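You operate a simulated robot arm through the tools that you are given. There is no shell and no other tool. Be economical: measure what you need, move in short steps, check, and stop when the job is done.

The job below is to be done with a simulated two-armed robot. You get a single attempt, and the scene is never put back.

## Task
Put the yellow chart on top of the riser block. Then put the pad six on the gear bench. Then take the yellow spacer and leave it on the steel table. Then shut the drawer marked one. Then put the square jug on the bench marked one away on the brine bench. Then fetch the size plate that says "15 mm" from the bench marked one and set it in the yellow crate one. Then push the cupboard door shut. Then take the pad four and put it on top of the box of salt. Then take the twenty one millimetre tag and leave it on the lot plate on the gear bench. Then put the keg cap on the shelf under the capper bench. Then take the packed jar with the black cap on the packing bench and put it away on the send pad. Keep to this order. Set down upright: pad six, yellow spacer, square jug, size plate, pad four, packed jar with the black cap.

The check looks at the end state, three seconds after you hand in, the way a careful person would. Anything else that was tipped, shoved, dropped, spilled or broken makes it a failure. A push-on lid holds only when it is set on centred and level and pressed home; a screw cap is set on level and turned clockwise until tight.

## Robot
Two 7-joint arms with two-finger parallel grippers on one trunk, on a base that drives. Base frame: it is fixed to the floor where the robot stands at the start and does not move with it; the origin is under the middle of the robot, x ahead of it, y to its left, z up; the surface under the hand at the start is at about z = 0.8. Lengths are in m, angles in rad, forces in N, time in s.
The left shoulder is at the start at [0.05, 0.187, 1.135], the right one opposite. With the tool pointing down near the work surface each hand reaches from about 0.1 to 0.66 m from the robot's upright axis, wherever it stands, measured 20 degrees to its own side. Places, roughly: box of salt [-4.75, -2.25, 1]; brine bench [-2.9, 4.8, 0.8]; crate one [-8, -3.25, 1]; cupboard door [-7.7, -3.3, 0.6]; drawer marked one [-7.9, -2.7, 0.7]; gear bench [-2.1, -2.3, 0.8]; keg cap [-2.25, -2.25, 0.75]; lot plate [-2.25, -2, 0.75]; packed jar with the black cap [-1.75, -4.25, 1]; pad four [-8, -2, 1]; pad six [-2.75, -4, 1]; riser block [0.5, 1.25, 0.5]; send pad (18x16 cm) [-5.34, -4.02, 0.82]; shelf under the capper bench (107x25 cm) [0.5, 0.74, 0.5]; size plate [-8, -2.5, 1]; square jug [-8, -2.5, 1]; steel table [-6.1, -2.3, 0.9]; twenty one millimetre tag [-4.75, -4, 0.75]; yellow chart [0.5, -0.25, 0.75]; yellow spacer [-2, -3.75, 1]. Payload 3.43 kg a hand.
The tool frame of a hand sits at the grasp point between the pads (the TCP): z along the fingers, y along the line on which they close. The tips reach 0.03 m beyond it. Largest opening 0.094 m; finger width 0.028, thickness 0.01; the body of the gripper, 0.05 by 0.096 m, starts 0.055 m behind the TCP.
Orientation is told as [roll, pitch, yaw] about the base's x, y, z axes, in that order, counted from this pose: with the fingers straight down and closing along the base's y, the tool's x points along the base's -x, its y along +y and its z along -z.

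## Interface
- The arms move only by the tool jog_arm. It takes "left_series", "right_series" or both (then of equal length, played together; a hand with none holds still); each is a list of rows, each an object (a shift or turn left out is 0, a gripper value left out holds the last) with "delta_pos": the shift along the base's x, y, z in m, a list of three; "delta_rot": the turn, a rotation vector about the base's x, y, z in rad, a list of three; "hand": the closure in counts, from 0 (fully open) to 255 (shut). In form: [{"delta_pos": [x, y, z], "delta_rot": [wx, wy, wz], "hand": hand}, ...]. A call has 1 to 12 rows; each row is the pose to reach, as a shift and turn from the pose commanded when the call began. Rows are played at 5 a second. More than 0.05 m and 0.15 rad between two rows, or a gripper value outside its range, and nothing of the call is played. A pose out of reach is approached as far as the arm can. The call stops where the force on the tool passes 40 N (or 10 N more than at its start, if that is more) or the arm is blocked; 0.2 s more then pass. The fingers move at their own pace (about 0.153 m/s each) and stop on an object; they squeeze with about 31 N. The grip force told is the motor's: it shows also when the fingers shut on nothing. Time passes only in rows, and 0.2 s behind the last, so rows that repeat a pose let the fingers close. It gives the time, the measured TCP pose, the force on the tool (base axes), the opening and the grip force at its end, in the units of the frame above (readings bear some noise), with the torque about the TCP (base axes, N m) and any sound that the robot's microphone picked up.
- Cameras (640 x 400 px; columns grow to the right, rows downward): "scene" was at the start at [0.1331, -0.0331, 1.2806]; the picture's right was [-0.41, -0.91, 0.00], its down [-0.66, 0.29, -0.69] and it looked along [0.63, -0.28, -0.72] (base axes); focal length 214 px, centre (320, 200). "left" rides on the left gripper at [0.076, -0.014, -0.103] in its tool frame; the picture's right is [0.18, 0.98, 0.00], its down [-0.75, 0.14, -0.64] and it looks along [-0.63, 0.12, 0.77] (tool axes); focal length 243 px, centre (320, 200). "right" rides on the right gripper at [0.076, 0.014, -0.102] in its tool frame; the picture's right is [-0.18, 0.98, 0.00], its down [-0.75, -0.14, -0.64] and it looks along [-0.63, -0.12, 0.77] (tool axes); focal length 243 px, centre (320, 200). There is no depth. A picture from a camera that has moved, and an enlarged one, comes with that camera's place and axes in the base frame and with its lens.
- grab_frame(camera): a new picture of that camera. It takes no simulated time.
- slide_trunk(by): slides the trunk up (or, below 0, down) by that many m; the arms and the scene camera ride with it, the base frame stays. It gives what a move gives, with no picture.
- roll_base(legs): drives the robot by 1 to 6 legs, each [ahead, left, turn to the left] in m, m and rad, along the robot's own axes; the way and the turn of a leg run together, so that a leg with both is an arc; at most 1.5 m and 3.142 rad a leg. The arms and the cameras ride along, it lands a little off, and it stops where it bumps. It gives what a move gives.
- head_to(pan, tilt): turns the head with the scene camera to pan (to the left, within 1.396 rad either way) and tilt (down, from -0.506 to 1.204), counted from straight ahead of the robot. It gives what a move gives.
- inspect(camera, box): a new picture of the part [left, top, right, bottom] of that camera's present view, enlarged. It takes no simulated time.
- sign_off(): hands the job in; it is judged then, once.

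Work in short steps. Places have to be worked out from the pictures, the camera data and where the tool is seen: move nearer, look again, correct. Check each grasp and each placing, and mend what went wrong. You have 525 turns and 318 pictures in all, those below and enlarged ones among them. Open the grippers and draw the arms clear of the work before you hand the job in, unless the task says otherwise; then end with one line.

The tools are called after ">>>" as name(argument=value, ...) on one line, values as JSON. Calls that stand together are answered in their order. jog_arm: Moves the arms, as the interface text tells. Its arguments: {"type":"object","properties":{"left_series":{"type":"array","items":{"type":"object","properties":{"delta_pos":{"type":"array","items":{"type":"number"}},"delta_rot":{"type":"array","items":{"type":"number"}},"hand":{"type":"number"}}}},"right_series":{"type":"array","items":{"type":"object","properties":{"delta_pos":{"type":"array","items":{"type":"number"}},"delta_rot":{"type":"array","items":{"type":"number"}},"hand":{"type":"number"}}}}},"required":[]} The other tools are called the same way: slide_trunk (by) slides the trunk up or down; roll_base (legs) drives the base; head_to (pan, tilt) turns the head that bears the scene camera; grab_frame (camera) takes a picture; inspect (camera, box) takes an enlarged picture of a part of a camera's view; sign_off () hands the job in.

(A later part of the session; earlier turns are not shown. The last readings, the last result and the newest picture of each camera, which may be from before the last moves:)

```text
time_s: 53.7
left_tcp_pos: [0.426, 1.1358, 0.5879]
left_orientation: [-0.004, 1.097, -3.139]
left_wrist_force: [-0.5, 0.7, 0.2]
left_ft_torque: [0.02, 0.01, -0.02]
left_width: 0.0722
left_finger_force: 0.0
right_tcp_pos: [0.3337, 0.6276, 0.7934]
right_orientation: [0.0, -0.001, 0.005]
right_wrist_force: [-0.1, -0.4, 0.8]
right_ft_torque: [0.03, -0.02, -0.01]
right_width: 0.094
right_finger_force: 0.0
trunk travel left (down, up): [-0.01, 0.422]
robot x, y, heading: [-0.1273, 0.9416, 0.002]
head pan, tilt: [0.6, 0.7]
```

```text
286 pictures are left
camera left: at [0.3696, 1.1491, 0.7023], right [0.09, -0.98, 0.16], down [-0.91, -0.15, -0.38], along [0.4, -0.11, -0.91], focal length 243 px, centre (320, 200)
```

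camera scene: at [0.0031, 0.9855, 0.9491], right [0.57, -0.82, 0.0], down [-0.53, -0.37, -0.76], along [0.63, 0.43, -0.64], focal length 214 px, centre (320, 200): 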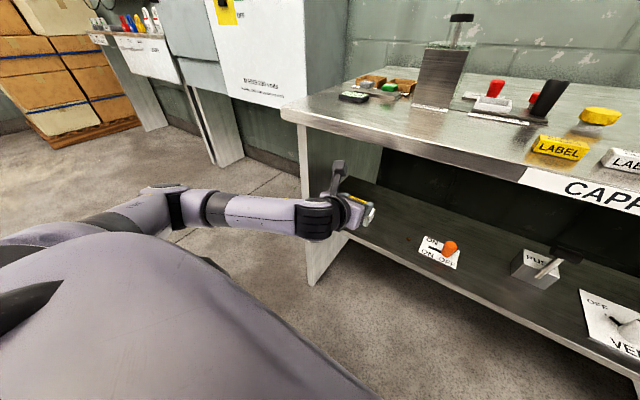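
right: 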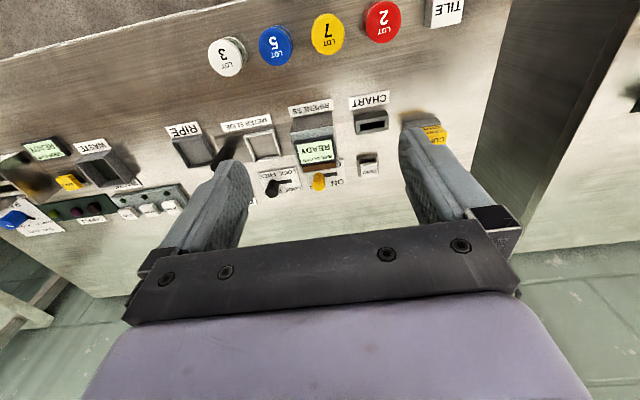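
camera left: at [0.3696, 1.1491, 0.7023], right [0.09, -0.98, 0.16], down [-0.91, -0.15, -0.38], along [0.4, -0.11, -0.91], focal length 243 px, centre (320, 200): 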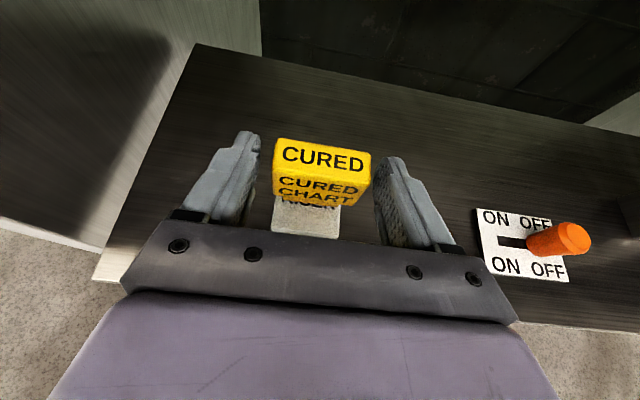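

The chart stands on the riser. I withdraw straight back and check.

>>> jog_arm(left_series=[{"delta_pos": [-0.03, 0, 0.004]}, {"delta_pos": [-0.07, 0, 0.01]}, {"delta_pos": [-0.11, 0, 0.015]}, {"delta_pos": [-0.15, 0, 0.02]}])

>>> grab_frame(camera="left")

>>> inspect(camera="scene", box=[280, 140, 440, 240])

```text
time_s: 54.7
left_tcp_pos: [0.2808, 1.1354, 0.6083]
left_orientation: [-0.003, 1.099, -3.14]
left_wrist_force: [-0.1, 0.1, -0.3]
left_ft_torque: [0.02, -0.01, -0.02]
left_width: 0.0721
left_finger_force: 0.1
right_tcp_pos: [0.3328, 0.6286, 0.7939]
right_orientation: [-0.001, -0.001, 0.003]
right_wrist_force: [-0.1, -0.3, -0.3]
right_ft_torque: [0.03, 0.02, 0.03]
right_width: 0.094
right_finger_force: 0.0
trunk travel left (down, up): [-0.01, 0.422]
robot x, y, heading: [-0.1293, 0.9389, 0.004]
head pan, tilt: [0.6, 0.7]
```

```text
285 pictures are left
camera left: at [0.2234, 1.1489, 0.7222], right [0.09, -0.98, 0.16], down [-0.91, -0.15, -0.38], along [0.4, -0.11, -0.91], focal length 243 px, centre (320, 200)
```

left: 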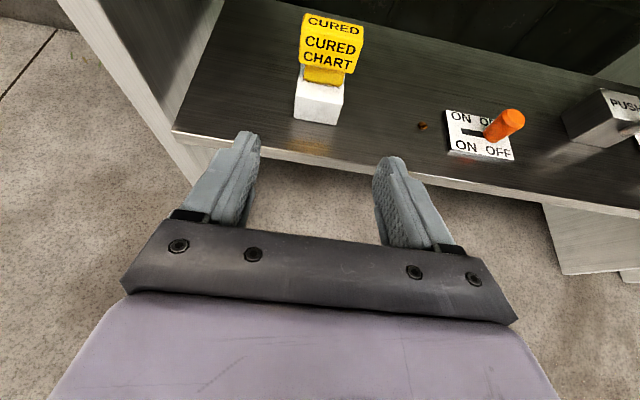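

```text
4.00 times, centred on (360, 190) of scene
camera zoom: at [0.0032, 0.9855, 0.9491], right [0.57, -0.82, 0.0], down [-0.53, -0.37, -0.76], along [0.63, 0.43, -0.64], focal length 858 px, centre (160, 240)
```

zoom: 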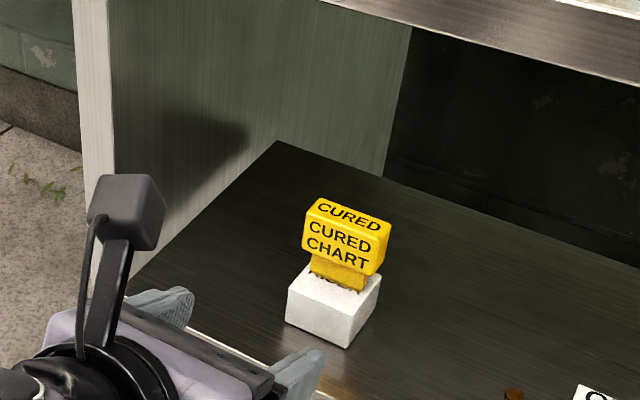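

The chart stands well on the riser. Next is pad six: I back out, raise the trunk and drive to open floor to look around.

>>> roll_base(legs=[[-0.15, 0, 0], [0, -0.9, 0], [-0.3, -0.5, 0]])

>>> slide_trunk(by=0.34)

>>> jog_arm(left_series=[{"delta_pos": [0, 0, 0.04]}, {"delta_pos": [0, -0.02, 0.08]}, {"delta_pos": [0, -0.03, 0.12]}], right_series=[{"delta_pos": [-0.04, 0, 0]}, {"delta_pos": [-0.07, 0, 0]}, {"delta_pos": [-0.1, 0, 0]}])

>>> head_to(pan=-1.39, tilt=0.2)

>>> grab_frame(camera="scene")

```text
time_s: 68.5
left_tcp_pos: [-0.1572, -0.2717, 0.6083]
left_orientation: [-0.003, 1.097, -3.13]
left_wrist_force: [0.4, -0.6, 0.9]
left_ft_torque: [-0.02, 0.0, -0.03]
left_width: 0.072
left_finger_force: 0.1
right_tcp_pos: [-0.0999, -0.7784, 0.7937]
right_orientation: [0.0, -0.002, 0.012]
right_wrist_force: [-1.1, 0.4, 0.2]
right_ft_torque: [-0.01, 0.02, -0.02]
right_width: 0.0942
right_finger_force: 0.1
trunk travel left (down, up): [-0.01, 0.422]
robot x, y, heading: [-0.5616, -0.4743, 0.012]
head pan, tilt: [0.6, 0.7]
```

```text
time_s: 71.9
left_tcp_pos: [-0.1559, -0.2724, 0.9479]
left_orientation: [-0.002, 1.099, -3.13]
left_wrist_force: [-0.2, 0.3, 0.0]
left_ft_torque: [0.01, -0.01, 0.02]
left_width: 0.0719
left_finger_force: 0.0
right_tcp_pos: [-0.0996, -0.7787, 1.1333]
right_orientation: [0.001, -0.002, 0.015]
right_wrist_force: [0.0, 0.2, -0.7]
right_ft_torque: [0.01, 0.01, -0.01]
right_width: 0.0943
right_finger_force: 0.1
trunk travel left (down, up): [-0.35, 0.082]
robot x, y, heading: [-0.5607, -0.4733, 0.016]
head pan, tilt: [0.6, 0.7]
```

```text
time_s: 72.7
left_tcp_pos: [-0.1463, -0.3082, 1.0693]
left_orientation: [-0.006, 1.098, -3.134]
left_wrist_force: [-0.5, -0.3, -0.4]
left_ft_torque: [0.01, -0.04, 0.01]
left_width: 0.072
left_finger_force: 0.0
left hand out of reach, approached as far as the arm can: row 1, 2, 3
right_tcp_pos: [-0.2001, -0.7823, 1.1328]
right_orientation: [0.0, -0.001, 0.012]
right_wrist_force: [0.3, 0.1, -0.2]
right_ft_torque: [0.03, 0.01, 0.0]
right_width: 0.094
right_finger_force: 0.1
trunk travel left (down, up): [-0.35, 0.082]
robot x, y, heading: [-0.5603, -0.4734, 0.013]
head pan, tilt: [0.6, 0.7]
```

```text
time_s: 74.6
left_tcp_pos: [-0.146, -0.3072, 1.0672]
left_orientation: [-0.004, 1.099, -3.13]
left_wrist_force: [-0.1, -0.6, 0.0]
left_ft_torque: [0.0, 0.03, 0.0]
left_width: 0.0719
left_finger_force: 0.0
right_tcp_pos: [-0.1999, -0.7809, 1.1323]
right_orientation: [-0.001, -0.002, 0.014]
right_wrist_force: [0.1, 0.4, -0.3]
right_ft_torque: [0.0, 0.0, 0.01]
right_width: 0.0941
right_finger_force: 0.1
trunk travel left (down, up): [-0.35, 0.082]
robot x, y, heading: [-0.5622, -0.4735, 0.012]
head pan, tilt: [-1.389, 0.201]
```

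```text
283 pictures are left
camera scene: at [-0.4849, -0.5648, 1.3345], right [-0.98, -0.19, 0.0], down [-0.04, 0.2, -0.98], along [0.19, -0.96, -0.2], focal length 214 px, centre (320, 200)
```

scene: 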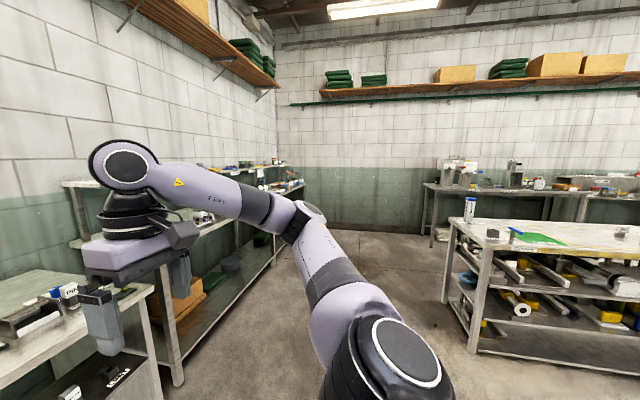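

The gear bench spans about x −1.3…−2.9, y −2.0…−2.6, and the packing bench lies along the far wall. I turn right to face it and drive down the aisle.

>>> roll_base(legs=[[0, 0, -1.58], [1.3, 0, 0], [1.3, 0, 0]])

>>> head_to(pan=-0.6, tilt=0.45)

>>> grab_frame(camera="scene")

```text
time_s: 91.2
left_tcp_pos: [-0.4511, -3.4947, 1.0675]
left_orientation: [-0.003, 1.099, 1.553]
left_wrist_force: [-0.1, 0.4, 0.5]
left_ft_torque: [0.0, 0.02, -0.02]
left_width: 0.0721
left_finger_force: 0.1
right_tcp_pos: [-0.9217, -3.4249, 1.1318]
right_orientation: [0.0, -0.002, -1.587]
right_wrist_force: [-0.4, 0.0, -0.4]
right_ft_torque: [0.0, -0.02, 0.01]
right_width: 0.094
right_finger_force: 0.1
trunk travel left (down, up): [-0.35, 0.082]
robot x, y, heading: [-0.601, -3.073, -1.586]
head pan, tilt: [-1.389, 0.201]
```

```text
time_s: 92.3
left_tcp_pos: [-0.4518, -3.493, 1.0685]
left_orientation: [-0.003, 1.097, 1.552]
left_wrist_force: [0.2, 0.1, 0.1]
left_ft_torque: [0.01, -0.01, 0.03]
left_width: 0.072
left_finger_force: 0.1
right_tcp_pos: [-0.9227, -3.427, 1.1323]
right_orientation: [-0.001, -0.001, -1.589]
right_wrist_force: [0.7, 0.2, -0.2]
right_ft_torque: [0.01, -0.01, 0.02]
right_width: 0.0938
right_finger_force: 0.0
trunk travel left (down, up): [-0.35, 0.082]
robot x, y, heading: [-0.605, -3.073, -1.589]
head pan, tilt: [-0.6, 0.45]
```

```text
282 pictures are left
camera scene: at [-0.658, -3.206, 1.3113], right [-0.81, 0.58, 0.0], down [0.25, 0.35, -0.9], along [-0.52, -0.73, -0.43], focal length 214 px, centre (320, 200)
```

scene: 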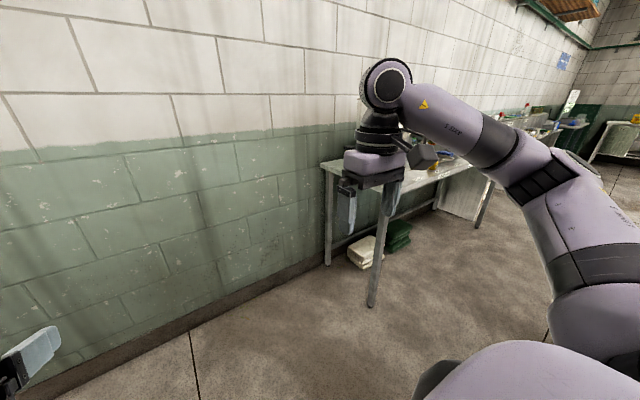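

The packing bench's front edge is at about y=-3.85, starting near x=-1.5. I strafe right along the aisle and look at it.

>>> roll_base(legs=[[0, -1.3, 0.017]])

>>> head_to(pan=-0.3, tilt=0.5)

>>> grab_frame(camera="scene")

```text
time_s: 104.1
left_tcp_pos: [-1.7731, -3.4714, 1.0693]
left_orientation: [-0.003, 1.097, 1.552]
left_wrist_force: [0.2, 0.0, 1.2]
left_ft_torque: [0.0, 0.01, 0.04]
left_width: 0.0718
left_finger_force: 0.1
right_tcp_pos: [-2.2448, -3.4023, 1.1324]
right_orientation: [-0.001, -0.001, -1.59]
right_wrist_force: [-0.1, -0.9, 0.4]
right_ft_torque: [0.03, -0.03, 0.0]
right_width: 0.0939
right_finger_force: 0.0
trunk travel left (down, up): [-0.35, 0.082]
robot x, y, heading: [-1.9265, -3.0477, -1.585]
head pan, tilt: [-0.6, 0.45]
```

```text
time_s: 104.9
left_tcp_pos: [-1.7728, -3.4703, 1.0678]
left_orientation: [-0.003, 1.098, 1.552]
left_wrist_force: [-0.4, 0.2, 0.2]
left_ft_torque: [0.01, -0.01, -0.02]
left_width: 0.072
left_finger_force: 0.1
right_tcp_pos: [-2.2461, -3.4023, 1.1317]
right_orientation: [0.0, -0.002, -1.588]
right_wrist_force: [0.6, -0.3, 0.2]
right_ft_torque: [-0.02, -0.02, 0.01]
right_width: 0.094
right_finger_force: 0.0
trunk travel left (down, up): [-0.35, 0.082]
robot x, y, heading: [-1.9281, -3.0471, -1.588]
head pan, tilt: [-0.3, 0.499]
```

```text
281 pictures are left
camera scene: at [-1.9551, -3.194, 1.3068], right [-0.95, 0.31, 0.0], down [0.15, 0.45, -0.88], along [-0.28, -0.83, -0.48], focal length 214 px, centre (320, 200)
```

scene: 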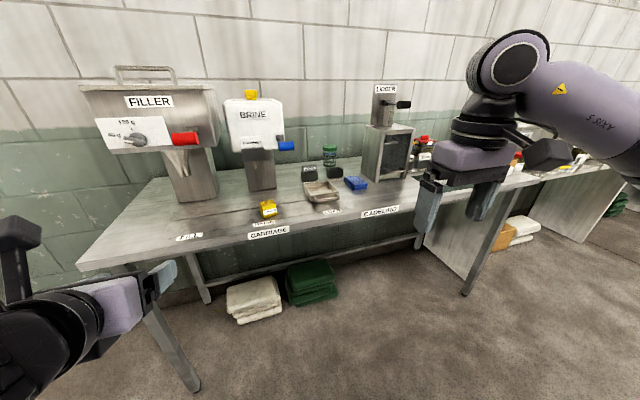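

I zoom in on the yellow piece and the bench items here.

>>> inspect(camera="scene", box=[160, 120, 420, 282])

>>> head_to(pan=-0.85, tilt=0.5)

>>> grab_frame(camera="scene")

```text
2.46 times, centred on (290, 201) of scene
camera zoom: at [-1.9551, -3.194, 1.3068], right [-0.95, 0.31, 0.0], down [0.15, 0.45, -0.88], along [-0.28, -0.83, -0.48], focal length 528 px, centre (394, 198)
```

zoom: 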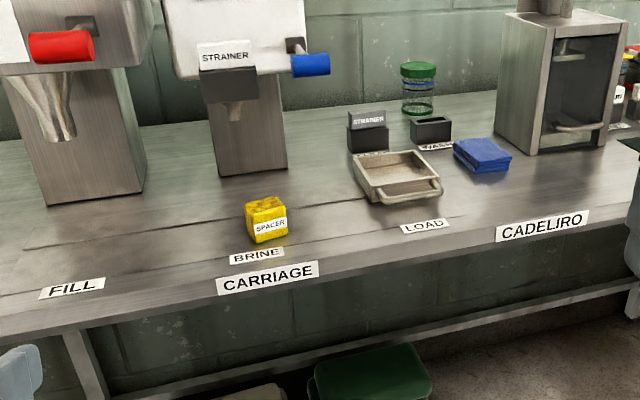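

```text
time_s: 105.8
left_tcp_pos: [-1.7736, -3.47, 1.0686]
left_orientation: [-0.004, 1.097, 1.552]
left_wrist_force: [-0.1, 0.2, 0.1]
left_ft_torque: [-0.01, 0.0, -0.01]
left_width: 0.0717
left_finger_force: 0.2
right_tcp_pos: [-2.244, -3.403, 1.1331]
right_orientation: [0.0, -0.001, -1.591]
right_wrist_force: [0.2, 0.0, -0.2]
right_ft_torque: [0.0, 0.0, 0.01]
right_width: 0.0939
right_finger_force: 0.0
trunk travel left (down, up): [-0.35, 0.082]
robot x, y, heading: [-1.9292, -3.0478, -1.582]
head pan, tilt: [-0.85, 0.499]
```

```text
279 pictures are left
camera scene: at [-1.9959, -3.1665, 1.3068], right [-0.65, 0.76, 0.0], down [0.36, 0.31, -0.88], along [-0.67, -0.57, -0.48], focal length 214 px, centre (320, 200)
```

scene: 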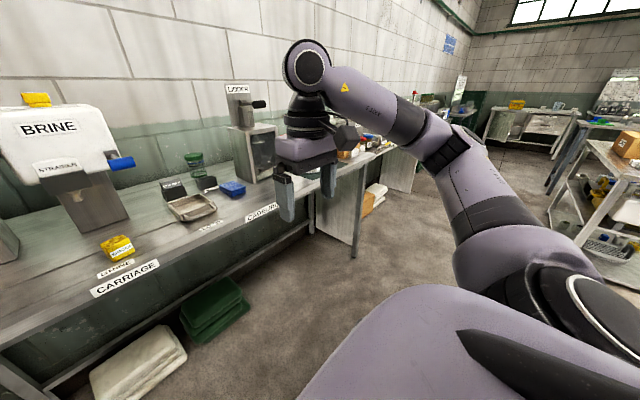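

The spacer is the yellow block here; pad six is further right. I strafe right 0.7.

>>> roll_base(legs=[[0, -0.7, 0.012]])

>>> head_to(pan=-0.1, tilt=0.55)

>>> grab_frame(camera="scene")

```text
time_s: 112.2
left_tcp_pos: [-2.4407, -3.4589, 1.0679]
left_orientation: [-0.003, 1.099, 1.559]
left_wrist_force: [-0.3, -0.3, 0.6]
left_ft_torque: [0.02, 0.0, 0.01]
left_width: 0.0718
left_finger_force: 0.0
right_tcp_pos: [-2.9112, -3.3939, 1.1325]
right_orientation: [-0.001, -0.001, -1.583]
right_wrist_force: [-0.5, -0.1, -0.7]
right_ft_torque: [0.02, 0.02, -0.04]
right_width: 0.0938
right_finger_force: 0.0
trunk travel left (down, up): [-0.35, 0.082]
robot x, y, heading: [-2.5946, -3.0387, -1.581]
head pan, tilt: [-0.85, 0.499]
```

```text
time_s: 113.3
left_tcp_pos: [-2.4382, -3.4591, 1.0684]
left_orientation: [-0.003, 1.097, 1.559]
left_wrist_force: [-0.1, -0.1, -0.7]
left_ft_torque: [0.02, -0.01, 0.0]
left_width: 0.072
left_finger_force: 0.0
right_tcp_pos: [-2.9106, -3.3945, 1.1328]
right_orientation: [-0.001, -0.002, -1.581]
right_wrist_force: [-0.6, -0.3, 0.5]
right_ft_torque: [0.02, 0.0, 0.01]
right_width: 0.0941
right_finger_force: 0.0
trunk travel left (down, up): [-0.35, 0.082]
robot x, y, heading: [-2.5926, -3.0397, -1.581]
head pan, tilt: [-0.099, 0.55]
```

```text
278 pictures are left
camera scene: at [-2.6054, -3.1868, 1.3023], right [-0.99, 0.11, 0.0], down [0.06, 0.52, -0.85], along [-0.1, -0.85, -0.52], focal length 214 px, centre (320, 200)
```

scene: 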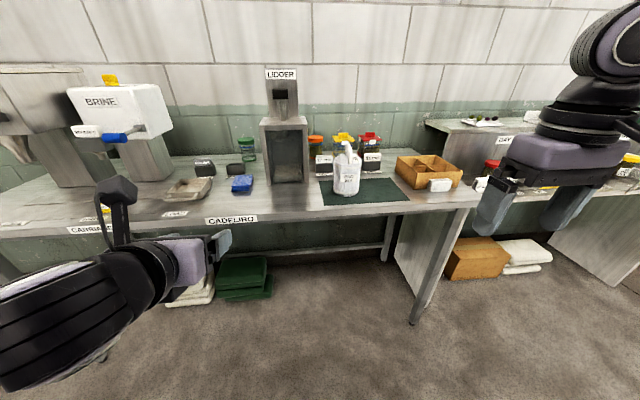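

>>> inspect(camera="scene", box=[300, 110, 480, 222])

>>> inspect(camera="scene", box=[150, 110, 330, 222])

```text
3.56 times, centred on (390, 166) of scene
camera zoom: at [-2.6054, -3.1868, 1.3023], right [-0.99, 0.11, 0.0], down [0.06, 0.52, -0.85], along [-0.1, -0.85, -0.52], focal length 763 px, centre (71, 321)
```

zoom: 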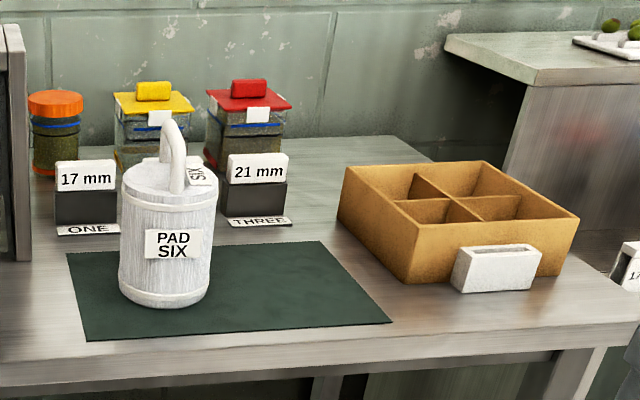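

```text
3.56 times, centred on (240, 166) of scene
camera zoom: at [-2.6054, -3.1868, 1.3023], right [-0.99, 0.11, 0.0], down [0.06, 0.52, -0.85], along [-0.1, -0.85, -0.52], focal length 763 px, centre (604, 321)
```

zoom: 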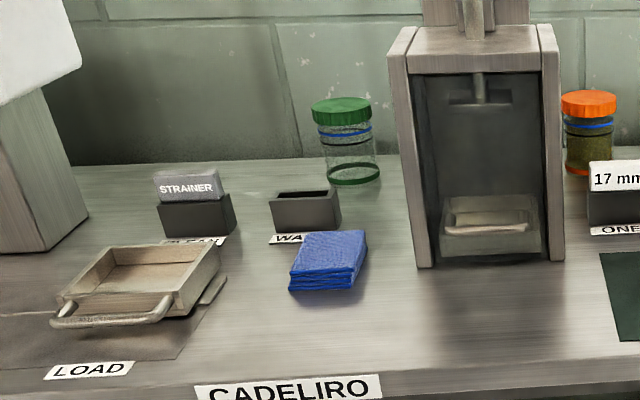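

Pad six is a thick cylinder (about 10 cm, too wide) with an arch handle. I raise the trunk a bit and move closer to look with the right hand camera.

>>> slide_trunk(by=0.08)

>>> roll_base(legs=[[0.28, 0, 0.01]])

>>> grab_frame(camera="right")

>>> head_to(pan=-0.2, tilt=0.75)

>>> grab_frame(camera="scene")

```text
time_s: 114.4
left_tcp_pos: [-2.4404, -3.4599, 1.1476]
left_orientation: [-0.003, 1.097, 1.558]
left_wrist_force: [0.3, 0.2, 0.0]
left_ft_torque: [0.0, -0.01, -0.01]
left_width: 0.0718
left_finger_force: 0.0
right_tcp_pos: [-2.9112, -3.3947, 1.2119]
right_orientation: [0.0, -0.002, -1.581]
right_wrist_force: [0.4, -0.1, -0.5]
right_ft_torque: [0.02, 0.01, -0.01]
right_width: 0.0939
right_finger_force: 0.0
trunk travel left (down, up): [-0.43, 0.002]
robot x, y, heading: [-2.5948, -3.0373, -1.58]
head pan, tilt: [-0.099, 0.55]
```

```text
time_s: 116.4
left_tcp_pos: [-2.4368, -3.7363, 1.1487]
left_orientation: [-0.003, 1.098, 1.569]
left_wrist_force: [-0.4, -0.3, 0.7]
left_ft_torque: [0.03, 0.02, -0.02]
left_width: 0.0721
left_finger_force: 0.1
right_tcp_pos: [-2.9085, -3.6789, 1.2126]
right_orientation: [0.001, -0.001, -1.571]
right_wrist_force: [0.8, -0.5, -0.3]
right_ft_torque: [0.02, 0.01, 0.01]
right_width: 0.0941
right_finger_force: 0.0
trunk travel left (down, up): [-0.43, 0.002]
robot x, y, heading: [-2.5958, -3.3205, -1.567]
head pan, tilt: [-0.099, 0.55]
```

```text
275 pictures are left
camera right: at [-2.8949, -3.6012, 1.3137], right [0.98, -0.18, 0.0], down [-0.14, -0.75, 0.64], along [-0.12, -0.63, -0.77], focal length 243 px, centre (320, 200)
```

right: 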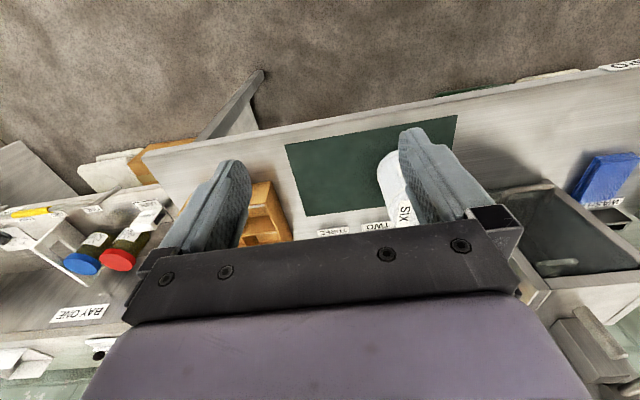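

```text
time_s: 117.1
left_tcp_pos: [-2.4363, -3.7364, 1.1477]
left_orientation: [-0.003, 1.096, 1.569]
left_wrist_force: [0.9, 0.2, 0.5]
left_ft_torque: [0.01, -0.05, 0.0]
left_width: 0.0719
left_finger_force: 0.1
right_tcp_pos: [-2.9093, -3.6761, 1.2128]
right_orientation: [-0.001, -0.002, -1.571]
right_wrist_force: [-0.4, 0.8, 0.6]
right_ft_torque: [-0.03, 0.0, 0.02]
right_width: 0.0939
right_finger_force: 0.1
trunk travel left (down, up): [-0.43, 0.002]
robot x, y, heading: [-2.5953, -3.3169, -1.574]
head pan, tilt: [-0.201, 0.75]
```

```text
274 pictures are left
camera scene: at [-2.613, -3.4578, 1.3649], right [-0.98, 0.2, 0.0], down [0.14, 0.67, -0.73], along [-0.15, -0.72, -0.68], focal length 214 px, centre (320, 200)
```

scene: 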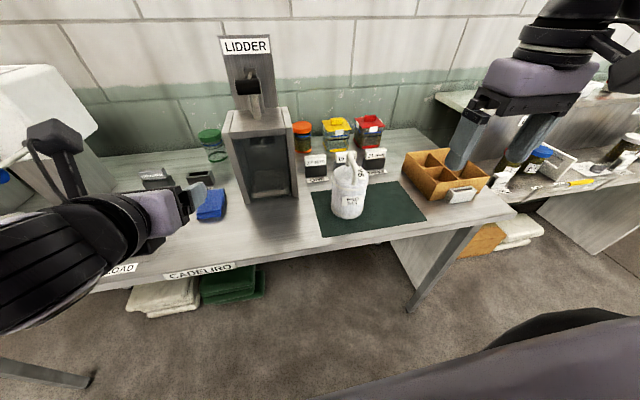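

>>> inspect(camera="scene", box=[300, 140, 400, 227])

```text
4.60 times, centred on (350, 184) of scene
camera zoom: at [-2.613, -3.4578, 1.3649], right [-0.98, 0.2, 0.0], down [0.14, 0.67, -0.73], along [-0.15, -0.72, -0.68], focal length 986 px, centre (182, 276)
```

zoom: 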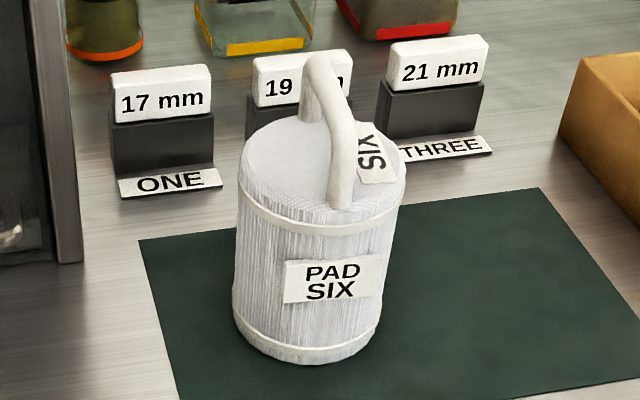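

Pad six is near (-2.806, -3.938), arch along y, top at z≈1.067. I roll a bit closer and bring the right hand above it.

>>> roll_base(legs=[[0.07, 0, 0]])

>>> jog_arm(right_series=[{"delta_pos": [0.03, -0.035, 0]}, {"delta_pos": [0.06, -0.07, 0]}, {"delta_pos": [0.09, -0.105, 0]}, {"delta_pos": [0.105, -0.145, 0]}, {"delta_pos": [0.105, -0.19, 0]}, {"delta_pos": [0.105, -0.19, -0.04]}])

>>> grab_frame(camera="right")

>>> inspect(camera="scene", box=[280, 90, 440, 250])

```text
time_s: 118.1
left_tcp_pos: [-2.4351, -3.8076, 1.1486]
left_orientation: [-0.002, 1.097, 1.57]
left_wrist_force: [-0.2, -0.6, -0.1]
left_ft_torque: [-0.01, 0.0, -0.02]
left_width: 0.0719
left_finger_force: 0.1
right_tcp_pos: [-2.9085, -3.7483, 1.2126]
right_orientation: [-0.002, -0.001, -1.57]
right_wrist_force: [0.5, -0.4, -0.1]
right_ft_torque: [0.05, -0.02, 0.01]
right_width: 0.0941
right_finger_force: 0.1
trunk travel left (down, up): [-0.43, 0.002]
robot x, y, heading: [-2.6004, -3.3869, -1.572]
head pan, tilt: [-0.201, 0.75]
```

```text
time_s: 119.5
left_tcp_pos: [-2.437, -3.8064, 1.1477]
left_orientation: [-0.004, 1.098, 1.569]
left_wrist_force: [-0.1, 0.2, -0.5]
left_ft_torque: [-0.01, 0.0, 0.01]
left_width: 0.0719
left_finger_force: 0.0
right_tcp_pos: [-2.8072, -3.9377, 1.1709]
right_orientation: [0.001, -0.001, -1.569]
right_wrist_force: [0.4, 0.0, -1.0]
right_ft_torque: [-0.03, -0.03, -0.01]
right_width: 0.0943
right_finger_force: 0.1
trunk travel left (down, up): [-0.43, 0.002]
robot x, y, heading: [-2.5988, -3.3872, -1.573]
head pan, tilt: [-0.201, 0.75]
```

```text
272 pictures are left
camera right: at [-2.7925, -3.8621, 1.2721], right [0.98, -0.18, 0.0], down [-0.14, -0.75, 0.64], along [-0.12, -0.63, -0.77], focal length 243 px, centre (320, 200)
```

right: 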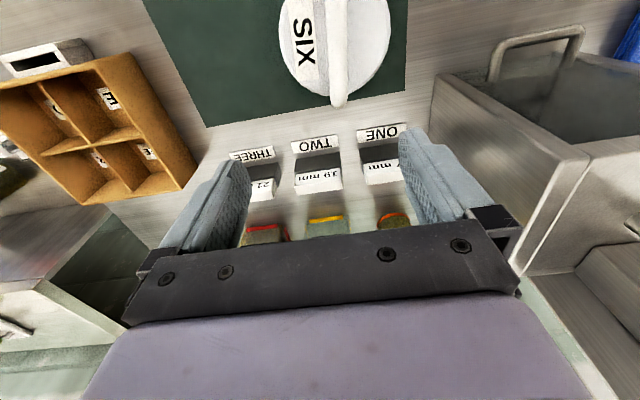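

```text
2.50 times, centred on (360, 170) of scene
camera zoom: at [-2.6139, -3.5284, 1.3649], right [-0.98, 0.2, 0.0], down [0.14, 0.67, -0.73], along [-0.14, -0.72, -0.68], focal length 536 px, centre (220, 275)
```

zoom: 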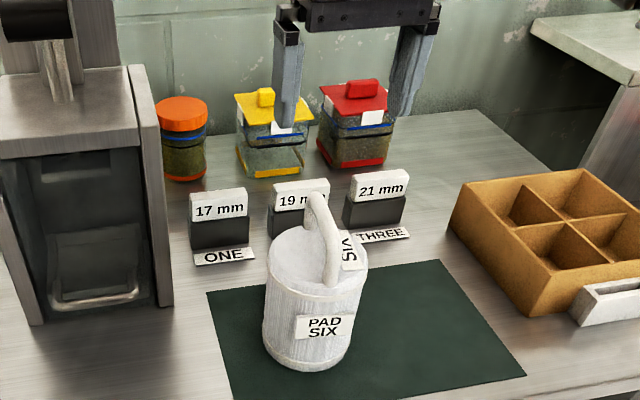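

Triangulating both views puts the lid at z≈1.03 and the arch center at (-2.786, -3.895), top ≈1.09. I shift the hand there and descend partway, then check.

>>> jog_arm(right_series=[{"delta_pos": [0.02, 0.042, 0]}, {"delta_pos": [0.02, 0.042, -0.03]}, {"delta_pos": [0.02, 0.042, -0.06]}])

>>> grab_frame(camera="right")

>>> inspect(camera="scene", box=[280, 90, 440, 250])

```text
time_s: 120.3
left_tcp_pos: [-2.4365, -3.8066, 1.1478]
left_orientation: [-0.002, 1.097, 1.57]
left_wrist_force: [0.3, -0.6, 0.5]
left_ft_torque: [-0.01, 0.03, 0.0]
left_width: 0.072
left_finger_force: 0.0
right_tcp_pos: [-2.7865, -3.8969, 1.1129]
right_orientation: [0.001, -0.002, -1.57]
right_wrist_force: [-0.4, 0.0, 0.0]
right_ft_torque: [0.02, 0.02, 0.03]
right_width: 0.0941
right_finger_force: 0.1
trunk travel left (down, up): [-0.43, 0.002]
robot x, y, heading: [-2.5949, -3.3849, -1.569]
head pan, tilt: [-0.201, 0.75]
```

```text
270 pictures are left
camera right: at [-2.7708, -3.8208, 1.214], right [0.98, -0.18, 0.0], down [-0.14, -0.75, 0.64], along [-0.12, -0.63, -0.77], focal length 243 px, centre (320, 200)
```

right: 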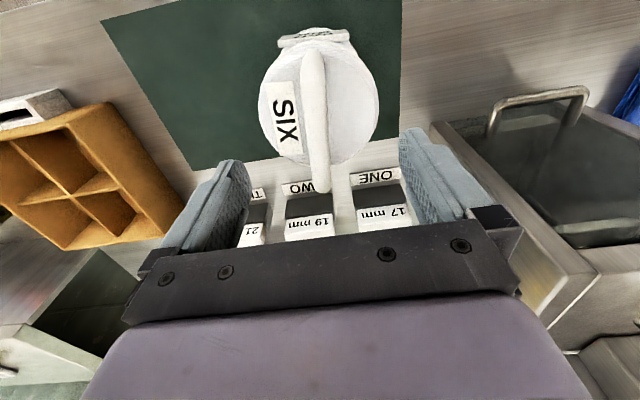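

```text
2.50 times, centred on (360, 170) of scene
camera zoom: at [-2.613, -3.5282, 1.3649], right [-0.98, 0.2, 0.0], down [0.14, 0.67, -0.73], along [-0.15, -0.72, -0.68], focal length 536 px, centre (220, 275)
```

zoom: 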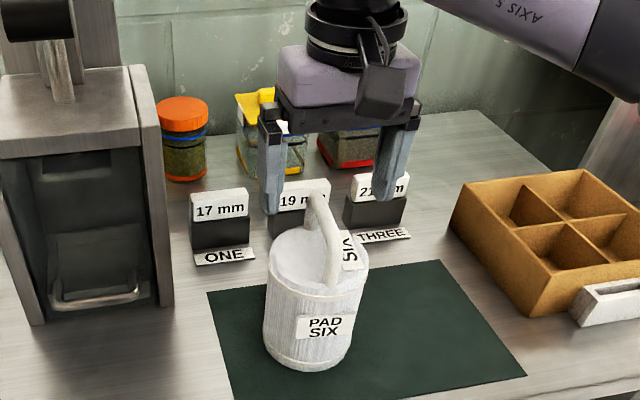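

The handle is turned about 0.12 rad and its middle is near y=-3.882. I correct and descend to the grasp height.

>>> jog_arm(right_series=[{"delta_pos": [0.003, 0.013, 0], "delta_rot": [0, 0, -0.11]}, {"delta_pos": [0.003, 0.013, -0.018], "delta_rot": [0, 0, -0.11]}, {"delta_pos": [0.003, 0.013, -0.033], "delta_rot": [0, 0, -0.11]}])

>>> grab_frame(camera="right")

>>> inspect(camera="scene", box=[280, 90, 440, 250])

```text
time_s: 121.1
left_tcp_pos: [-2.4368, -3.8076, 1.149]
left_orientation: [-0.002, 1.098, 1.571]
left_wrist_force: [-0.9, 0.5, 0.7]
left_ft_torque: [0.02, -0.02, -0.02]
left_width: 0.0718
left_finger_force: 0.1
right_tcp_pos: [-2.7805, -3.8829, 1.0809]
right_orientation: [0.002, -0.001, -1.68]
right_wrist_force: [1.1, -0.3, -0.8]
right_ft_torque: [0.0, -0.02, 0.03]
right_width: 0.0938
right_finger_force: 0.1
trunk travel left (down, up): [-0.43, 0.002]
robot x, y, heading: [-2.5956, -3.3888, -1.57]
head pan, tilt: [-0.201, 0.75]
```

```text
268 pictures are left
camera right: at [-2.7581, -3.8092, 1.1812], right [0.96, -0.29, 0.0], down [-0.22, -0.73, 0.64], along [-0.19, -0.62, -0.77], focal length 243 px, centre (320, 200)
```

right: 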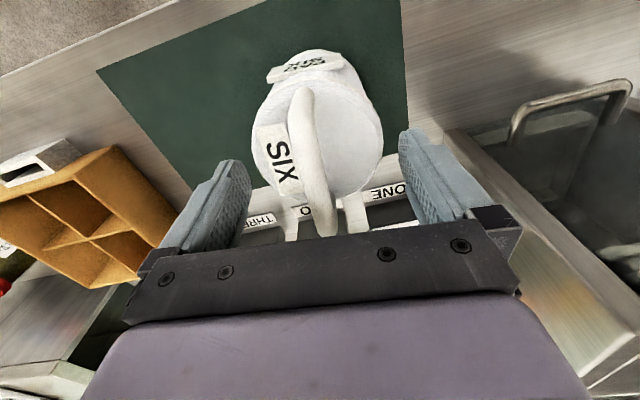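

```text
2.50 times, centred on (360, 170) of scene
camera zoom: at [-2.6129, -3.5282, 1.3649], right [-0.98, 0.2, 0.0], down [0.14, 0.67, -0.73], along [-0.15, -0.72, -0.68], focal length 536 px, centre (220, 275)
```

zoom: 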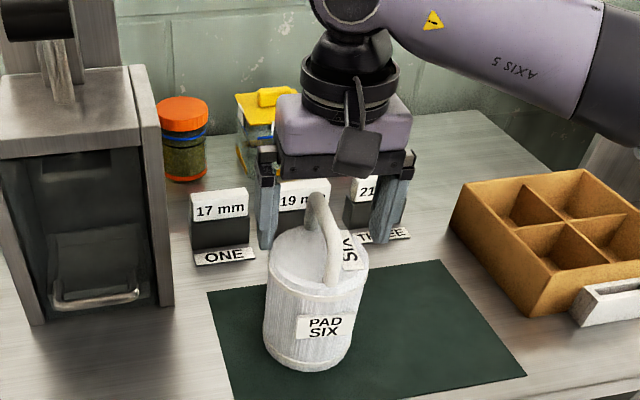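

The handle passes through the grasp point between the fingers. I close.

>>> jog_arm(right_series=[{"hand": 255}, {"hand": 255}, {"hand": 255}, {"hand": 255}])

>>> jog_arm(right_series=[{"delta_pos": [0, 0, 0.008]}, {"delta_pos": [0, 0, 0.02]}, {"delta_pos": [0, 0, 0.03]}])

>>> grab_frame(camera="right")

>>> inspect(camera="scene", box=[280, 90, 440, 250])

```text
time_s: 122.1
left_tcp_pos: [-2.436, -3.8075, 1.1484]
left_orientation: [-0.004, 1.098, 1.571]
left_wrist_force: [-0.7, -0.4, -0.8]
left_ft_torque: [0.01, 0.0, -0.03]
left_width: 0.0719
left_finger_force: 0.0
right_tcp_pos: [-2.7796, -3.8835, 1.0802]
right_orientation: [-0.001, -0.001, -1.679]
right_wrist_force: [-0.5, 1.3, 0.9]
right_ft_torque: [0.02, -0.03, 0.02]
right_width: 0.013
right_finger_force: 30.8
trunk travel left (down, up): [-0.43, 0.002]
robot x, y, heading: [-2.5974, -3.3874, -1.569]
head pan, tilt: [-0.201, 0.75]
```

```text
time_s: 122.9
left_tcp_pos: [-2.4369, -3.8077, 1.1472]
left_orientation: [-0.004, 1.098, 1.57]
left_wrist_force: [-0.5, -0.9, -0.3]
left_ft_torque: [-0.01, -0.01, -0.02]
left_width: 0.0718
left_finger_force: 0.0
right_tcp_pos: [-2.7795, -3.8833, 1.1102]
right_orientation: [0.002, -0.002, -1.68]
right_wrist_force: [-0.4, 0.2, -1.1]
right_ft_torque: [0.03, -0.01, 0.01]
right_width: 0.0129
right_finger_force: 31.4
trunk travel left (down, up): [-0.43, 0.002]
robot x, y, heading: [-2.5988, -3.3888, -1.575]
head pan, tilt: [-0.201, 0.75]
```

```text
266 pictures are left
camera right: at [-2.758, -3.8086, 1.2118], right [0.96, -0.29, 0.0], down [-0.22, -0.73, 0.64], along [-0.18, -0.62, -0.77], focal length 243 px, centre (320, 200)
```

right: 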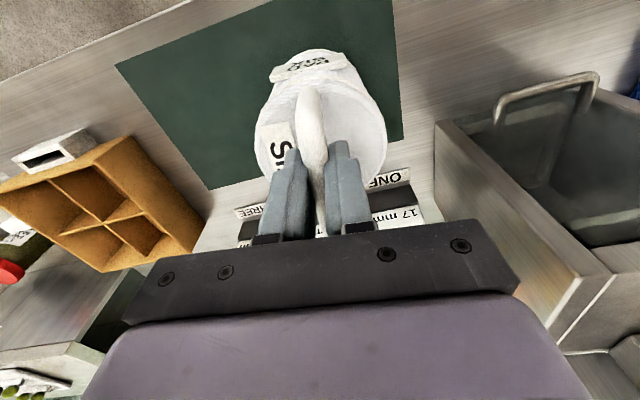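

```text
2.50 times, centred on (360, 170) of scene
camera zoom: at [-2.6129, -3.5283, 1.3648], right [-0.98, 0.2, 0.0], down [0.14, 0.67, -0.73], along [-0.15, -0.72, -0.68], focal length 536 px, centre (220, 275)
```

zoom: 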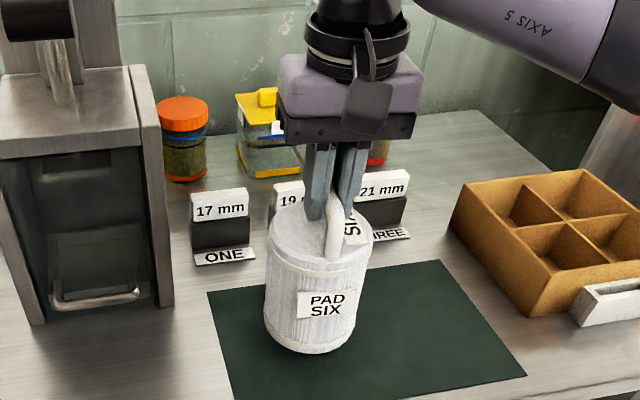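

Pad six is lifted cleanly (grip 13 mm). I raise it more, back off and bring the hand in before turning to the gear bench.

>>> jog_arm(right_series=[{"delta_pos": [0, 0, 0.04]}, {"delta_pos": [0, 0, 0.08]}, {"delta_pos": [0, 0.03, 0.1]}])

>>> roll_base(legs=[[-0.2, 0, 0]])

>>> jog_arm(right_series=[{"delta_pos": [0, 0.04, 0]}, {"delta_pos": [0, 0.08, 0]}, {"delta_pos": [0, 0.1, 0]}], left_series=[{"delta_pos": [0, 0.02, 0]}, {"delta_pos": [0, 0.04, 0]}, {"delta_pos": [0, 0.05, 0]}])

>>> head_to(pan=1.39, tilt=0.6)

>>> grab_frame(camera="scene")

```text
time_s: 123.7
left_tcp_pos: [-2.4363, -3.8065, 1.1492]
left_orientation: [-0.003, 1.099, 1.571]
left_wrist_force: [0.1, 0.0, -0.4]
left_ft_torque: [-0.01, -0.01, -0.01]
left_width: 0.0718
left_finger_force: 0.1
right_tcp_pos: [-2.7796, -3.8545, 1.2104]
right_orientation: [-0.001, -0.002, -1.68]
right_wrist_force: [0.4, -0.2, -1.2]
right_ft_torque: [0.01, -0.02, 0.0]
right_width: 0.0131
right_finger_force: 30.6
trunk travel left (down, up): [-0.43, 0.002]
robot x, y, heading: [-2.5974, -3.3906, -1.571]
head pan, tilt: [-0.201, 0.75]
```

```text
time_s: 125.3
left_tcp_pos: [-2.4366, -3.6036, 1.149]
left_orientation: [-0.003, 1.098, 1.572]
left_wrist_force: [0.4, 0.9, -0.1]
left_ft_torque: [0.04, -0.01, 0.03]
left_width: 0.0718
left_finger_force: 0.2
right_tcp_pos: [-2.7801, -3.6525, 1.2111]
right_orientation: [0.0, -0.001, -1.677]
right_wrist_force: [-0.7, 0.7, -1.8]
right_ft_torque: [-0.03, -0.01, -0.02]
right_width: 0.0131
right_finger_force: 30.7
trunk travel left (down, up): [-0.43, 0.002]
robot x, y, heading: [-2.5987, -3.1833, -1.564]
head pan, tilt: [-0.201, 0.75]
```

```text
time_s: 126.2
left_tcp_pos: [-2.4546, -3.5942, 1.1534]
left_orientation: [-0.004, 1.099, 1.573]
left_wrist_force: [0.4, 0.5, 0.8]
left_ft_torque: [-0.02, 0.02, -0.01]
left_width: 0.0722
left_finger_force: 0.1
left hand out of reach, approached as far as the arm can: row 1, 2, 3
right_tcp_pos: [-2.7773, -3.5529, 1.2114]
right_orientation: [-0.001, -0.002, -1.677]
right_wrist_force: [1.1, 0.3, -1.7]
right_ft_torque: [0.0, -0.01, 0.0]
right_width: 0.0131
right_finger_force: 31.2
trunk travel left (down, up): [-0.43, 0.002]
robot x, y, heading: [-2.5986, -3.1857, -1.569]
head pan, tilt: [-0.201, 0.75]
```

```text
time_s: 127.8
left_tcp_pos: [-2.4548, -3.5947, 1.1532]
left_orientation: [-0.003, 1.098, 1.572]
left_wrist_force: [0.3, -0.1, 0.0]
left_ft_torque: [0.0, 0.01, -0.01]
left_width: 0.0718
left_finger_force: 0.0
right_tcp_pos: [-2.7768, -3.5534, 1.2114]
right_orientation: [-0.001, -0.002, -1.677]
right_wrist_force: [-0.5, 0.1, -1.7]
right_ft_torque: [0.01, 0.01, 0.0]
right_width: 0.0132
right_finger_force: 31.3
trunk travel left (down, up): [-0.43, 0.002]
robot x, y, heading: [-2.5991, -3.1875, -1.572]
head pan, tilt: [1.389, 0.6]
```

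```text
264 pictures are left
camera scene: at [-2.5097, -3.2608, 1.3777], right [-0.18, -0.98, 0.0], down [-0.56, 0.1, -0.83], along [0.81, -0.15, -0.56], focal length 214 px, centre (320, 200)
```

scene: 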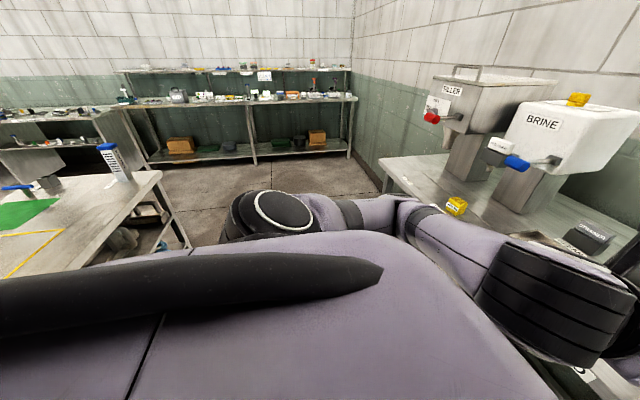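

I turn left toward the gear bench in two stages, checking the view.

>>> roll_base(legs=[[0, 0, 1.57], [0, 0, 1.57]])

>>> head_to(pan=0.0, tilt=0.6)

>>> grab_frame(camera="scene")

```text
time_s: 135.8
left_tcp_pos: [-2.7332, -2.7744, 1.1524]
left_orientation: [-0.004, 1.097, -1.593]
left_wrist_force: [-0.6, -0.3, 0.9]
left_ft_torque: [-0.01, 0.02, 0.02]
left_width: 0.0721
left_finger_force: 0.2
right_tcp_pos: [-2.408, -2.8227, 1.2108]
right_orientation: [0.001, -0.003, 1.439]
right_wrist_force: [-0.5, -0.5, -1.3]
right_ft_torque: [-0.01, 0.0, -0.01]
right_width: 0.0131
right_finger_force: 31.1
trunk travel left (down, up): [-0.43, 0.002]
robot x, y, heading: [-2.6007, -3.1862, 1.553]
head pan, tilt: [1.389, 0.6]
```

```text
time_s: 137.3
left_tcp_pos: [-2.7325, -2.775, 1.1532]
left_orientation: [-0.003, 1.098, -1.594]
left_wrist_force: [0.0, 0.3, -0.2]
left_ft_torque: [0.0, 0.02, 0.02]
left_width: 0.072
left_finger_force: 0.1
right_tcp_pos: [-2.4087, -2.8226, 1.2116]
right_orientation: [-0.001, -0.001, 1.441]
right_wrist_force: [0.2, 0.3, -1.4]
right_ft_torque: [-0.03, 0.01, 0.01]
right_width: 0.013
right_finger_force: 31.1
trunk travel left (down, up): [-0.43, 0.002]
robot x, y, heading: [-2.6, -3.1873, 1.55]
head pan, tilt: [0.0, 0.6]
```

```text
263 pictures are left
camera scene: at [-2.5935, -3.0396, 1.3777], right [1.0, -0.02, 0.0], down [-0.01, -0.56, -0.83], along [0.02, 0.82, -0.56], focal length 214 px, centre (320, 200)
```

scene: 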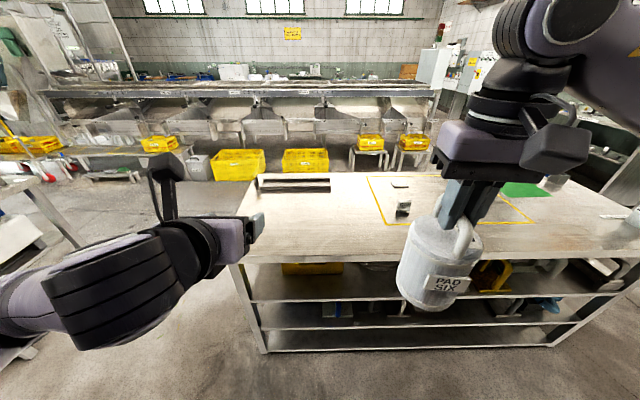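

The gear bench's left part is free. I roll up to it and will place the pad at about (-2.5, -2.36).

>>> roll_base(legs=[[0.28, 0.07, 0.02]])

>>> jog_arm(right_series=[{"delta_pos": [0, 0.04, -0.02]}, {"delta_pos": [0, 0.08, -0.05]}, {"delta_pos": [0, 0.12, -0.08]}, {"delta_pos": [0, 0.16, -0.11]}, {"delta_pos": [0, 0.17, -0.15]}, {"delta_pos": [0, 0.17, -0.19]}])

>>> grab_frame(camera="scene")

```text
time_s: 139.3
left_tcp_pos: [-2.8036, -2.4937, 1.152]
left_orientation: [-0.004, 1.097, -1.577]
left_wrist_force: [-0.4, 0.0, -0.4]
left_ft_torque: [0.04, 0.02, -0.03]
left_width: 0.0719
left_finger_force: 0.0
right_tcp_pos: [-2.4817, -2.5373, 1.2118]
right_orientation: [0.0, 0.0, 1.456]
right_wrist_force: [0.4, 0.9, -2.2]
right_ft_torque: [-0.04, -0.02, -0.03]
right_width: 0.013
right_finger_force: 30.7
trunk travel left (down, up): [-0.43, 0.002]
robot x, y, heading: [-2.6642, -2.9003, 1.566]
head pan, tilt: [0.0, 0.6]
```

```text
time_s: 140.7
left_tcp_pos: [-2.805, -2.4931, 1.1522]
left_orientation: [-0.002, 1.098, -1.579]
left_wrist_force: [0.6, -0.3, 0.2]
left_ft_torque: [0.0, -0.01, 0.0]
left_width: 0.072
left_finger_force: 0.0
right_tcp_pos: [-2.4848, -2.3656, 1.02]
right_orientation: [-0.001, -0.002, 1.455]
right_wrist_force: [-0.4, -0.2, -1.5]
right_ft_torque: [-0.05, -0.03, 0.03]
right_width: 0.0129
right_finger_force: 31.0
trunk travel left (down, up): [-0.43, 0.002]
robot x, y, heading: [-2.6625, -2.9015, 1.568]
head pan, tilt: [0.0, 0.6]
```

```text
262 pictures are left
camera scene: at [-2.6617, -2.7564, 1.3777], right [1.0, -0.01, 0.0], down [0.0, -0.57, -0.82], along [0.01, 0.82, -0.57], focal length 214 px, centre (320, 200)
```

scene: 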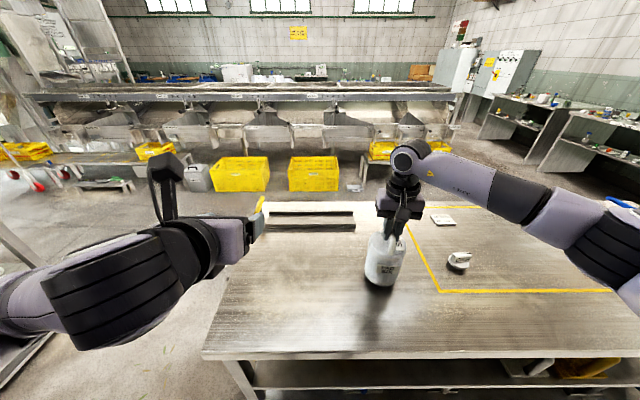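

Clear space beneath. I lower in small steps, stopping on contact.

>>> jog_arm(right_series=[{"delta_pos": [-0.02, 0, -0.012]}, {"delta_pos": [-0.02, 0, -0.022]}, {"delta_pos": [-0.02, 0, -0.03]}, {"delta_pos": [-0.02, 0, -0.036]}])

>>> inspect(camera="scene", box=[320, 180, 480, 320])

```text
time_s: 141.7
left_tcp_pos: [-2.805, -2.4948, 1.1526]
left_orientation: [-0.003, 1.098, -1.579]
left_wrist_force: [-0.4, 0.4, 0.1]
left_ft_torque: [-0.02, 0.0, -0.02]
left_width: 0.072
left_finger_force: 0.1
right_tcp_pos: [-2.5028, -2.3648, 0.9991]
right_orientation: [0.01, -0.013, 1.454]
right_wrist_force: [2.5, -5.5, 16.6]
right_ft_torque: [-0.24, 0.01, 0.02]
right_width: 0.0129
right_finger_force: 31.3
trunk travel left (down, up): [-0.43, 0.002]
robot x, y, heading: [-2.6641, -2.902, 1.565]
head pan, tilt: [0.0, 0.6]
stopped in row 4 (right hand): the force on the tool passed its limit at 44 N (the readings are from after the stop); the commanded pose is now the measured one
```

```text
2.86 times, centred on (400, 250) of scene
camera zoom: at [-2.6619, -2.7579, 1.3779], right [1.0, -0.01, 0.0], down [0.0, -0.56, -0.83], along [0.01, 0.83, -0.56], focal length 613 px, centre (91, 57)
```

zoom: 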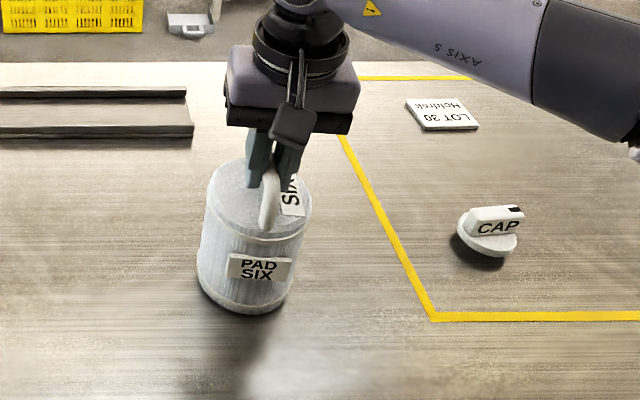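

Contact made. I ease up a couple of mm, open, and rise clear of the handle.

>>> jog_arm(right_series=[{"delta_pos": [0, 0, 0.002]}, {"delta_pos": [0, 0, 0.002], "hand": 150}, {"delta_pos": [0, 0, 0.002], "hand": 60}, {"delta_pos": [0, 0, 0.002], "hand": 0}])

>>> grab_frame(camera="right")

```text
time_s: 142.7
left_tcp_pos: [-2.8039, -2.4933, 1.1532]
left_orientation: [-0.002, 1.099, -1.577]
left_wrist_force: [-0.1, -0.2, -0.9]
left_ft_torque: [0.02, 0.03, 0.01]
left_width: 0.0718
left_finger_force: 0.2
right_tcp_pos: [-2.503, -2.3651, 0.9958]
right_orientation: [0.005, -0.011, 1.455]
right_wrist_force: [-0.6, 0.0, 0.2]
right_ft_torque: [0.04, 0.0, 0.01]
right_width: 0.094
right_finger_force: 0.0
trunk travel left (down, up): [-0.43, 0.002]
robot x, y, heading: [-2.6615, -2.9023, 1.569]
head pan, tilt: [0.0, 0.6]
```

```text
260 pictures are left
camera right: at [-2.5248, -2.4405, 1.0973], right [-0.95, 0.3, 0.01], down [0.23, 0.72, 0.65], along [0.19, 0.62, -0.76], focal length 243 px, centre (320, 200)
```

right: 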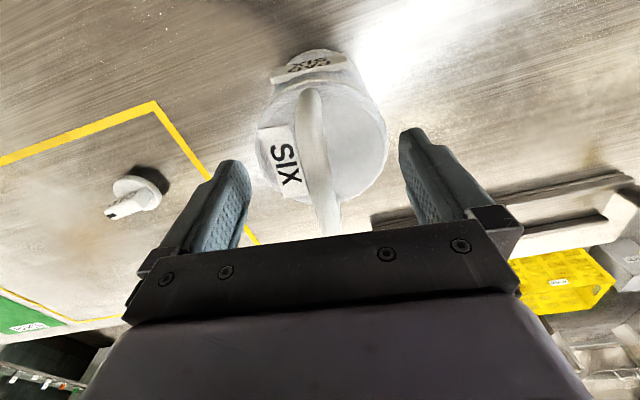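

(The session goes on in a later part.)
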